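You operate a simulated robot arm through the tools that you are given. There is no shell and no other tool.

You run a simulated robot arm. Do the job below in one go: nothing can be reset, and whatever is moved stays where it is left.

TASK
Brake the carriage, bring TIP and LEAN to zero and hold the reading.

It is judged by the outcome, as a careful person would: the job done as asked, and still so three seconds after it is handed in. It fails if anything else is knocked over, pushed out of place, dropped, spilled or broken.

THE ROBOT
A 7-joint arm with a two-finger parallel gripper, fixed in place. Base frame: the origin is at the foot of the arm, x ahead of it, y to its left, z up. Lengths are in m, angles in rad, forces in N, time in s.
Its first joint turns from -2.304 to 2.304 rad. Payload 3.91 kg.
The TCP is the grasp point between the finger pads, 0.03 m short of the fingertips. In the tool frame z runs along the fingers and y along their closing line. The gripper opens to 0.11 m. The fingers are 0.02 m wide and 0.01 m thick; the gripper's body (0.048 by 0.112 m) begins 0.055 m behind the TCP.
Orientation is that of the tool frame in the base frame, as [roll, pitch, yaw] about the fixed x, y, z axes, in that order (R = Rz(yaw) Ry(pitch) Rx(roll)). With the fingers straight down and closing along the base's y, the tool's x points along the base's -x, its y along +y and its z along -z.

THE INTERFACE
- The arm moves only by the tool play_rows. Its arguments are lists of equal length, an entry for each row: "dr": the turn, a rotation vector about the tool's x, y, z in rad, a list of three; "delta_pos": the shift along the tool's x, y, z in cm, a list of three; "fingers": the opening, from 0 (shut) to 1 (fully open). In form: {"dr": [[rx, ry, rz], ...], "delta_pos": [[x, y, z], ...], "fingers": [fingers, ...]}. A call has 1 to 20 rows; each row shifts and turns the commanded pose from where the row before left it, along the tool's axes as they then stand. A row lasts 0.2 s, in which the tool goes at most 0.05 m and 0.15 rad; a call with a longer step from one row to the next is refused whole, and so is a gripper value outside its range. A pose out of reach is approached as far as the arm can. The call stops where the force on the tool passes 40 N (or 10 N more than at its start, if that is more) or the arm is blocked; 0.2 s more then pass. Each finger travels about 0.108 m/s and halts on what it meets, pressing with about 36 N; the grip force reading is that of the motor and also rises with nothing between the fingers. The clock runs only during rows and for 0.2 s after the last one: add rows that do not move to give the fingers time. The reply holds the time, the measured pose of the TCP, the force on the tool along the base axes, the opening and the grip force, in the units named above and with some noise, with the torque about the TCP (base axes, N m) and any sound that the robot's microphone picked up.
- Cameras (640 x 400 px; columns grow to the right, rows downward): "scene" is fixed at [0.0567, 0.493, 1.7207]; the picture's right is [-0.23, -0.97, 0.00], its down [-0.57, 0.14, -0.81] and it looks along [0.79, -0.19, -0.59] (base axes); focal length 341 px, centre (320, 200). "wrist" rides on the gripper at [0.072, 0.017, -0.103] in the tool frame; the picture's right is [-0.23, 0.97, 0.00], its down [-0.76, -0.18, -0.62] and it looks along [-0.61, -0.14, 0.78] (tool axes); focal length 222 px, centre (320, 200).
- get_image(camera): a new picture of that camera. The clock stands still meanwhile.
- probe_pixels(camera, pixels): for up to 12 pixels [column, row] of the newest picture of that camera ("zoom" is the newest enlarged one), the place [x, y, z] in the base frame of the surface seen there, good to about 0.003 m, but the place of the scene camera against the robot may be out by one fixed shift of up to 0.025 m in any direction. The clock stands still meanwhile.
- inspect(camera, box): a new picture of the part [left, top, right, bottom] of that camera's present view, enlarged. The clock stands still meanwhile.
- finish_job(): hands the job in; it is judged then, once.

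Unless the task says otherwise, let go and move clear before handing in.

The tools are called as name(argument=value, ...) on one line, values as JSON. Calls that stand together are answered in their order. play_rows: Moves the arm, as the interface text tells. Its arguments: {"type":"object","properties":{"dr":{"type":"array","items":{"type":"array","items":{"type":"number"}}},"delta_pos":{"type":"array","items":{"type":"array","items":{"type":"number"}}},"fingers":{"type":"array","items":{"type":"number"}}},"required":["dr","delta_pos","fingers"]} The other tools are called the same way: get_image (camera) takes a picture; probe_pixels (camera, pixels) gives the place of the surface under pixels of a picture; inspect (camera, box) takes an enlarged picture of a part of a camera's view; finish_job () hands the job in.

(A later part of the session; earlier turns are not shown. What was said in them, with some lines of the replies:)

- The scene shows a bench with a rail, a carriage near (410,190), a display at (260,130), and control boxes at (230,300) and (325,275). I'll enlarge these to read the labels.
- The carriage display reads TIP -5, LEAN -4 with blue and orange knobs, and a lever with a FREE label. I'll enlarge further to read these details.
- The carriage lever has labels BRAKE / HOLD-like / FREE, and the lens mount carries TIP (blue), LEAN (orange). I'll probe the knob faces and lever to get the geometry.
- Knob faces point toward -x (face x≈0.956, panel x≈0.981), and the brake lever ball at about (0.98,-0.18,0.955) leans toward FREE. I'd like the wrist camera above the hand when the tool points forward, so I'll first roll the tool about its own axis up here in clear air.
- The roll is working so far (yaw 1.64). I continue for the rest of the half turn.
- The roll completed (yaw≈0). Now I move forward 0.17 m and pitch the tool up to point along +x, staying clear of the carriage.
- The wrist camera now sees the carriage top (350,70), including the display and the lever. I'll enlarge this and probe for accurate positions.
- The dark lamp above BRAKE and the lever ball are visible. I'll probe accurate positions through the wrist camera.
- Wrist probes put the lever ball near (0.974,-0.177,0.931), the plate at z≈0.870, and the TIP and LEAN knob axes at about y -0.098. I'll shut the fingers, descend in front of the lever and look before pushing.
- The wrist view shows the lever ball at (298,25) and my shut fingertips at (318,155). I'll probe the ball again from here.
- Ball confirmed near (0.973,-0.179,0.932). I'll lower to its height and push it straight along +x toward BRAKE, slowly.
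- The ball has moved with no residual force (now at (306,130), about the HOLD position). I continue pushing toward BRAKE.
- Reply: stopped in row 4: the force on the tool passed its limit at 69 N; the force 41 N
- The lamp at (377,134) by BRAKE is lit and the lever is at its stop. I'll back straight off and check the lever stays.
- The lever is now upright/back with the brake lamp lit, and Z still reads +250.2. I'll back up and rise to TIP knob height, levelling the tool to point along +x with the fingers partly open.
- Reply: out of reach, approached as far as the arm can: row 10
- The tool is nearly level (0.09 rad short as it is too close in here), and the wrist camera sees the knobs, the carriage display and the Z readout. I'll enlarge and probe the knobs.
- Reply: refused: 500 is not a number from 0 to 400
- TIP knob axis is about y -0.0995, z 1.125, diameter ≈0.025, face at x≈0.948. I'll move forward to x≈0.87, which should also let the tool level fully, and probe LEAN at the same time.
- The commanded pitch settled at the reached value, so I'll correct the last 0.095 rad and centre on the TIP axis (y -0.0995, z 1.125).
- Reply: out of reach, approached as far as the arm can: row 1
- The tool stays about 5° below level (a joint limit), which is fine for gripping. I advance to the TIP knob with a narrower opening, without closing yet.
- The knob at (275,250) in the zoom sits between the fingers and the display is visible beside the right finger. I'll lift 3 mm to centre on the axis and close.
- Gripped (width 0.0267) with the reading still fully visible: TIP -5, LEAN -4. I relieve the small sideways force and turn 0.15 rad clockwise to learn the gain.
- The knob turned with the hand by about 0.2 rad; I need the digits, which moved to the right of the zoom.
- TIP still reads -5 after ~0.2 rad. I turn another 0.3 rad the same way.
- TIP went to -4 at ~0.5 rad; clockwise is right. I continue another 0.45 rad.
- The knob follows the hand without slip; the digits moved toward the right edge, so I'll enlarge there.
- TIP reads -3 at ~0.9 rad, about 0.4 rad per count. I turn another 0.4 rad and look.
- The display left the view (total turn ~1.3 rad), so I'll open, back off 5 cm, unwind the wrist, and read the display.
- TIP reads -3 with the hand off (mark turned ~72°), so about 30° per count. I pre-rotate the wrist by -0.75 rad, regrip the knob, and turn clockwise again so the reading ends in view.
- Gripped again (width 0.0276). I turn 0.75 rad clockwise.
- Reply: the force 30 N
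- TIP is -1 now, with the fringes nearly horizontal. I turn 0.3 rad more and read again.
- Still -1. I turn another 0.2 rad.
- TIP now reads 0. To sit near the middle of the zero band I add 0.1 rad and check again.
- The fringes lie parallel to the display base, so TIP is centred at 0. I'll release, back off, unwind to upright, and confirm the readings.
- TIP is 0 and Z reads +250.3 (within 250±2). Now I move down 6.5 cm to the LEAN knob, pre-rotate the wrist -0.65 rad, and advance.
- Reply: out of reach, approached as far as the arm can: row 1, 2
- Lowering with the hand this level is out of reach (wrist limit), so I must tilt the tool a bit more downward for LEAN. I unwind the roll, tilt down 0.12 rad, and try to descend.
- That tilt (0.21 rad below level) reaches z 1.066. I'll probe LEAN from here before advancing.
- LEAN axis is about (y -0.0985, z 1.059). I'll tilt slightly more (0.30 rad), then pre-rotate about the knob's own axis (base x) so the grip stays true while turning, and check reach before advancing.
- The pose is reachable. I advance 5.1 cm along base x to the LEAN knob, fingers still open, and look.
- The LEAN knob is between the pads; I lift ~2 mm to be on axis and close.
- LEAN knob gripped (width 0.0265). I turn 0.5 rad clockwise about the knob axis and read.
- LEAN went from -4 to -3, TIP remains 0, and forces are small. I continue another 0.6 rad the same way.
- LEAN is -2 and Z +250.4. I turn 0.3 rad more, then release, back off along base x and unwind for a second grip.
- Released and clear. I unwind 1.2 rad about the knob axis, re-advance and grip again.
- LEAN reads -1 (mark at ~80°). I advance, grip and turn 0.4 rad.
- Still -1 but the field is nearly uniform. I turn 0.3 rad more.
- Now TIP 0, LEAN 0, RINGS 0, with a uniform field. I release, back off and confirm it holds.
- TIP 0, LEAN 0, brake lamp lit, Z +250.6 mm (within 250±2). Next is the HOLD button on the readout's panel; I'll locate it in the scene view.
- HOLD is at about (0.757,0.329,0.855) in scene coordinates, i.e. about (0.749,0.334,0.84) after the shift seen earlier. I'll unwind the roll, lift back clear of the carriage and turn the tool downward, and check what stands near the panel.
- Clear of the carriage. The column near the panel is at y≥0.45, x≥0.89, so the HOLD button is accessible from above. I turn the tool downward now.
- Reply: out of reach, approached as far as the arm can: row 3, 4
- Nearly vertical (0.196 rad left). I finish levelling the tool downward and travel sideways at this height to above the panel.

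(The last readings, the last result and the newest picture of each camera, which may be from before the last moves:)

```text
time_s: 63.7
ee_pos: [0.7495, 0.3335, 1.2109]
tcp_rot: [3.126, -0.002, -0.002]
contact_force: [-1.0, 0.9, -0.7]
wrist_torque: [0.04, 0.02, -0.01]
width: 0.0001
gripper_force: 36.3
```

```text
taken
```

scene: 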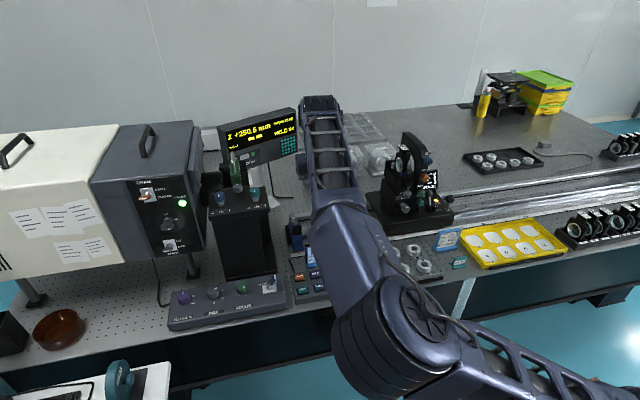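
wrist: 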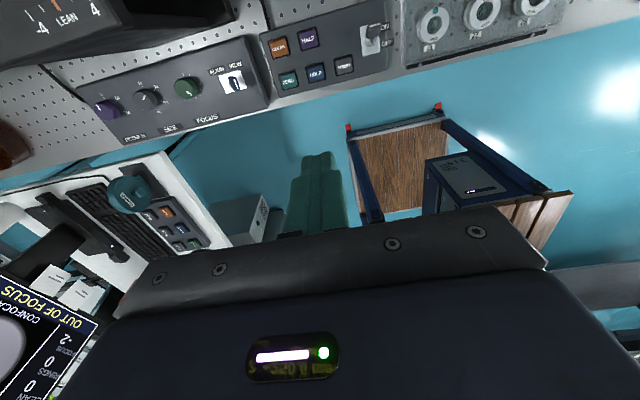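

The wrist view shows HOLD at (316,73), and a monitor at lower left (50,330) with "OUT OF FOCUS". I'll enlarge both and probe the button.

inspect(camera="wrist", box=[0, 260, 120, 400])

inspect(camera="wrist", box=[255, 0, 395, 105])

probe_pixels(camera="zoom", pixels=[[280, 335], [250, 340], [310, 330], [280, 310], [280, 358], [160, 370], [400, 295], [240, 175], [330, 360], [520, 190]])

```text
2.86 times, centred on (60, 330) of wrist
```

zoom: 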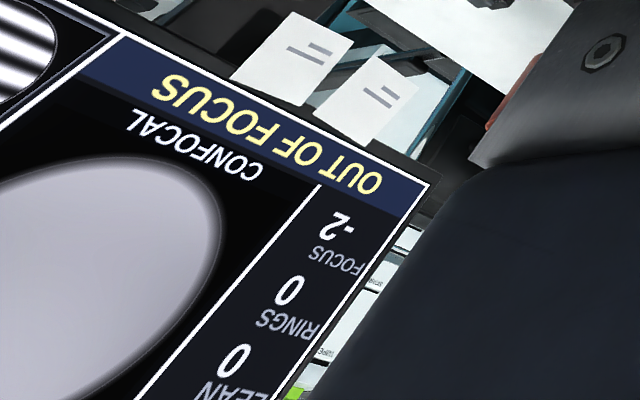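

```text
3.81 times, centred on (325, 52) of wrist
```

zoom: 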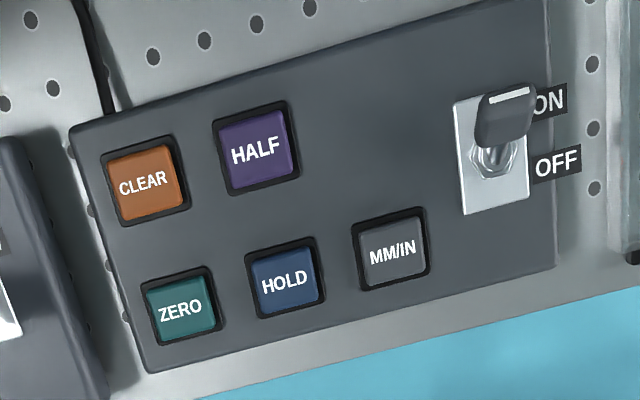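

```text
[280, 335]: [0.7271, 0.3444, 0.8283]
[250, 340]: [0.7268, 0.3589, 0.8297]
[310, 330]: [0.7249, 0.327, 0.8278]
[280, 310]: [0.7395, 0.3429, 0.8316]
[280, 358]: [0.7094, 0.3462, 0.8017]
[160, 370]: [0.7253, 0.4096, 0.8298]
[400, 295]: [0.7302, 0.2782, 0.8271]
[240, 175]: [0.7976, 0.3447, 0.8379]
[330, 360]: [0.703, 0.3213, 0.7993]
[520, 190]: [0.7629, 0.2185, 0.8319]
```

The monitor's FOCUS isn't part of this job. I'll probe HOLD's exact centre at zoom (285,282).

probe_pixels(camera="zoom", pixels=[[285, 282], [260, 288], [312, 276], [278, 255], [292, 305], [335, 265], [180, 310], [390, 250]])

inspect(camera="scene", box=[200, 100, 310, 170])

```text
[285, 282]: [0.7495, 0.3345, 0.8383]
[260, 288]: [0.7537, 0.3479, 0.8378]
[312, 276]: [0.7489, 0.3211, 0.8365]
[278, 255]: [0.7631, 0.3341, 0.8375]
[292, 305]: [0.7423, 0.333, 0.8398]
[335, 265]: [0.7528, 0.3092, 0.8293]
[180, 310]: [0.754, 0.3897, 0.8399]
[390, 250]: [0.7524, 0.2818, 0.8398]
```

```text
5.71 times, centred on (255, 135) of scene
```

zoom: 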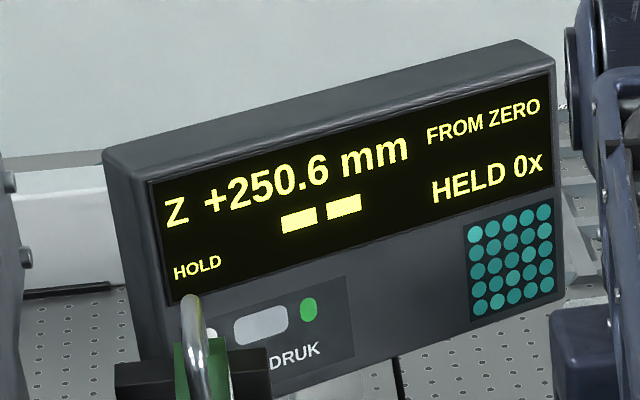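

HOLD centre is (0.7515,0.3345,0.838), right below the TCP. I descend with shut fingers to about 2.5 cm above it.

play_rows(dr=[[0, 0, 0], [0, 0, 0], [0, 0, 0], [0, 0, 0], [0, 0, 0], [0, 0, 0], [0, 0, 0], [0, 0, 0], [0, 0, 0]], delta_pos=[[0.2, -0.1, 3.95], [0, 0, 3.95], [0, 0, 3.95], [0, 0, 3.95], [0, 0, 3.95], [0, 0, 3.95], [0, 0, 3.95], [0, 0, 3.95], [0, 0, 0]], fingers=[0, 0, 0, 0, 0, 0, 0, 0, 0])

get_image(camera="wrist")

```text
time_s: 65.7
ee_pos: [0.7538, 0.3314, 0.8946]
tcp_rot: [3.127, -0.004, -0.004]
contact_force: [0.6, -0.4, 0.1]
wrist_torque: [0.0, 0.0, 0.01]
width: 0.0
gripper_force: 36.1
```

```text
taken
```

wrist: 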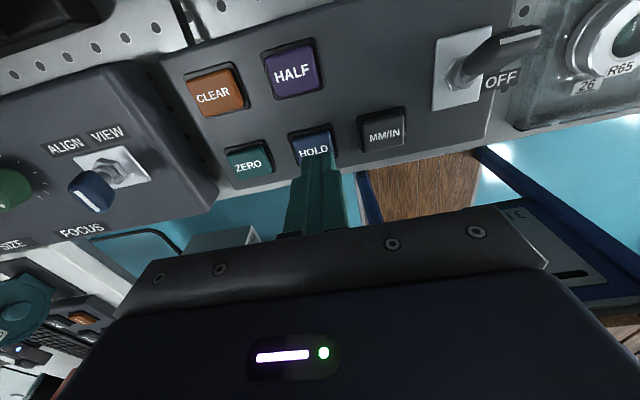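

The fingertips at (320,160) are over HOLD. I correct 3 mm in y and lower gently onto it.

play_rows(dr=[[0, 0, 0], [0, 0, 0], [0, 0, 0], [0, 0, 0], [0, 0, 0]], delta_pos=[[-0.15, -0.3, 1.2], [0, 0, 1.0], [0, 0, 0.4], [0, 0, 0.3], [0, 0, 0]], fingers=[0, 0, 0, 0, 0])

inspect(camera="scene", box=[200, 100, 310, 170])

inspect(camera="wrist", box=[200, 60, 440, 220])

```text
time_s: 66.9
ee_pos: [0.7522, 0.3332, 0.8661]
tcp_rot: [3.127, -0.003, -0.005]
contact_force: [1.2, 0.5, 4.2]
wrist_torque: [0.07, -0.04, 0.01]
width: 0.0
gripper_force: 35.7
heard: click
```

```text
5.71 times, centred on (255, 135) of scene
```

zoom: 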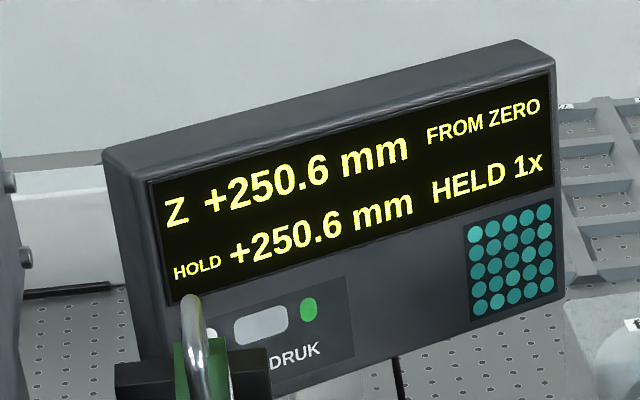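

```text
2.50 times, centred on (320, 140) of wrist
```

zoom: 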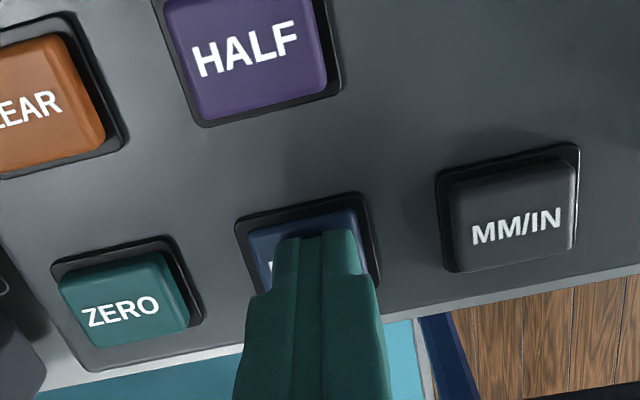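

A click was heard and the readout shows HOLD +250.6 mm, HELD 1x. I lift straight off, clear of the panel, and check everything.

play_rows(dr=[[0, 0, 0], [0, 0, 0], [0, 0, 0], [0, 0, 0], [0, 0, 0], [0, 0, 0], [0, 0, 0]], delta_pos=[[0, 0, -1.0], [0, 0, -3], [0, 0, -4], [0, 0, -4], [0, 0, -4], [0, 0, -4], [0, 0, 0]], fingers=[0, 0, 0, 0, 0, 0, 0])

get_image(camera="scene")

inspect(camera="scene", box=[200, 100, 310, 170])

inspect(camera="scene", box=[360, 120, 480, 240])

```text
time_s: 68.5
ee_pos: [0.7517, 0.3362, 1.0656]
tcp_rot: [3.126, 0.0, -0.002]
contact_force: [-0.6, 0.2, 1.1]
wrist_torque: [-0.03, -0.01, 0.01]
width: 0.0
gripper_force: 35.9
```

```text
taken
```

scene: 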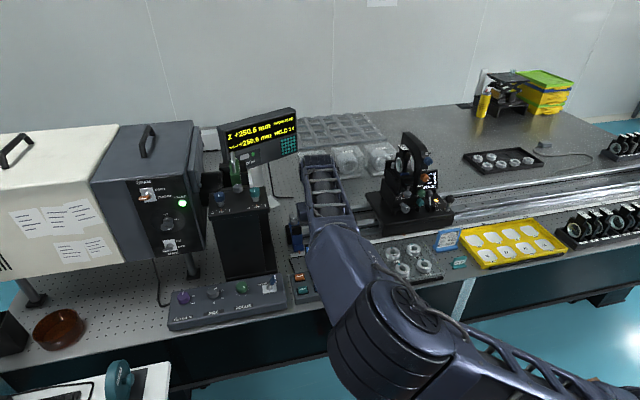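

```text
5.71 times, centred on (255, 135) of scene
```

zoom: 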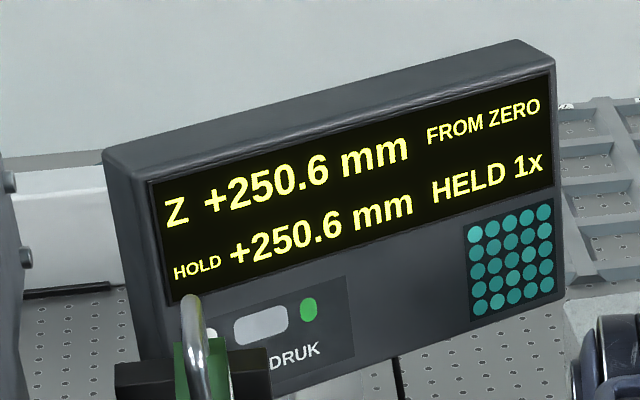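

```text
3.33 times, centred on (420, 180) of scene
```

zoom: 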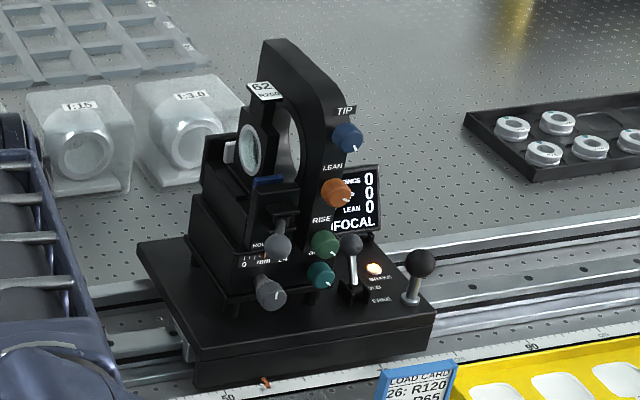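

The readout shows HELD 1x at +250.6 mm. The carriage display reads RINGS 0, TIP 0, LEAN 0, the brake lamp is lit, and the arm is clear of everything. I'm handing the job in.

finish_job()

```text
The job is handed in.
```

The job is done and handed in. The carriage is braked, TIP and LEAN both read 0, and the reading is held.

- **Brake:** the lever is pushed over to BRAKE and its lamp is lit.
- **TIP and LEAN:** the carriage display went from -5 and -4 to 0 and 0, with RINGS at 0.
- **Held reading:** the readout shows HOLD +250.6 mm and HELD 1x, from one press of HOLD. It was +250.2 mm at the start and crept up while I turned the knobs. It is still inside the job card's 250 ± 2 mm.

The monitor by the bench showed OUT OF FOCUS with FOCUS at -2. I left it alone because focus wasn't part of the job, and I don't know whether it was like that from the start.

The hand was lifted clear before handing in, and the last pictures showed nothing knocked over or out of place.
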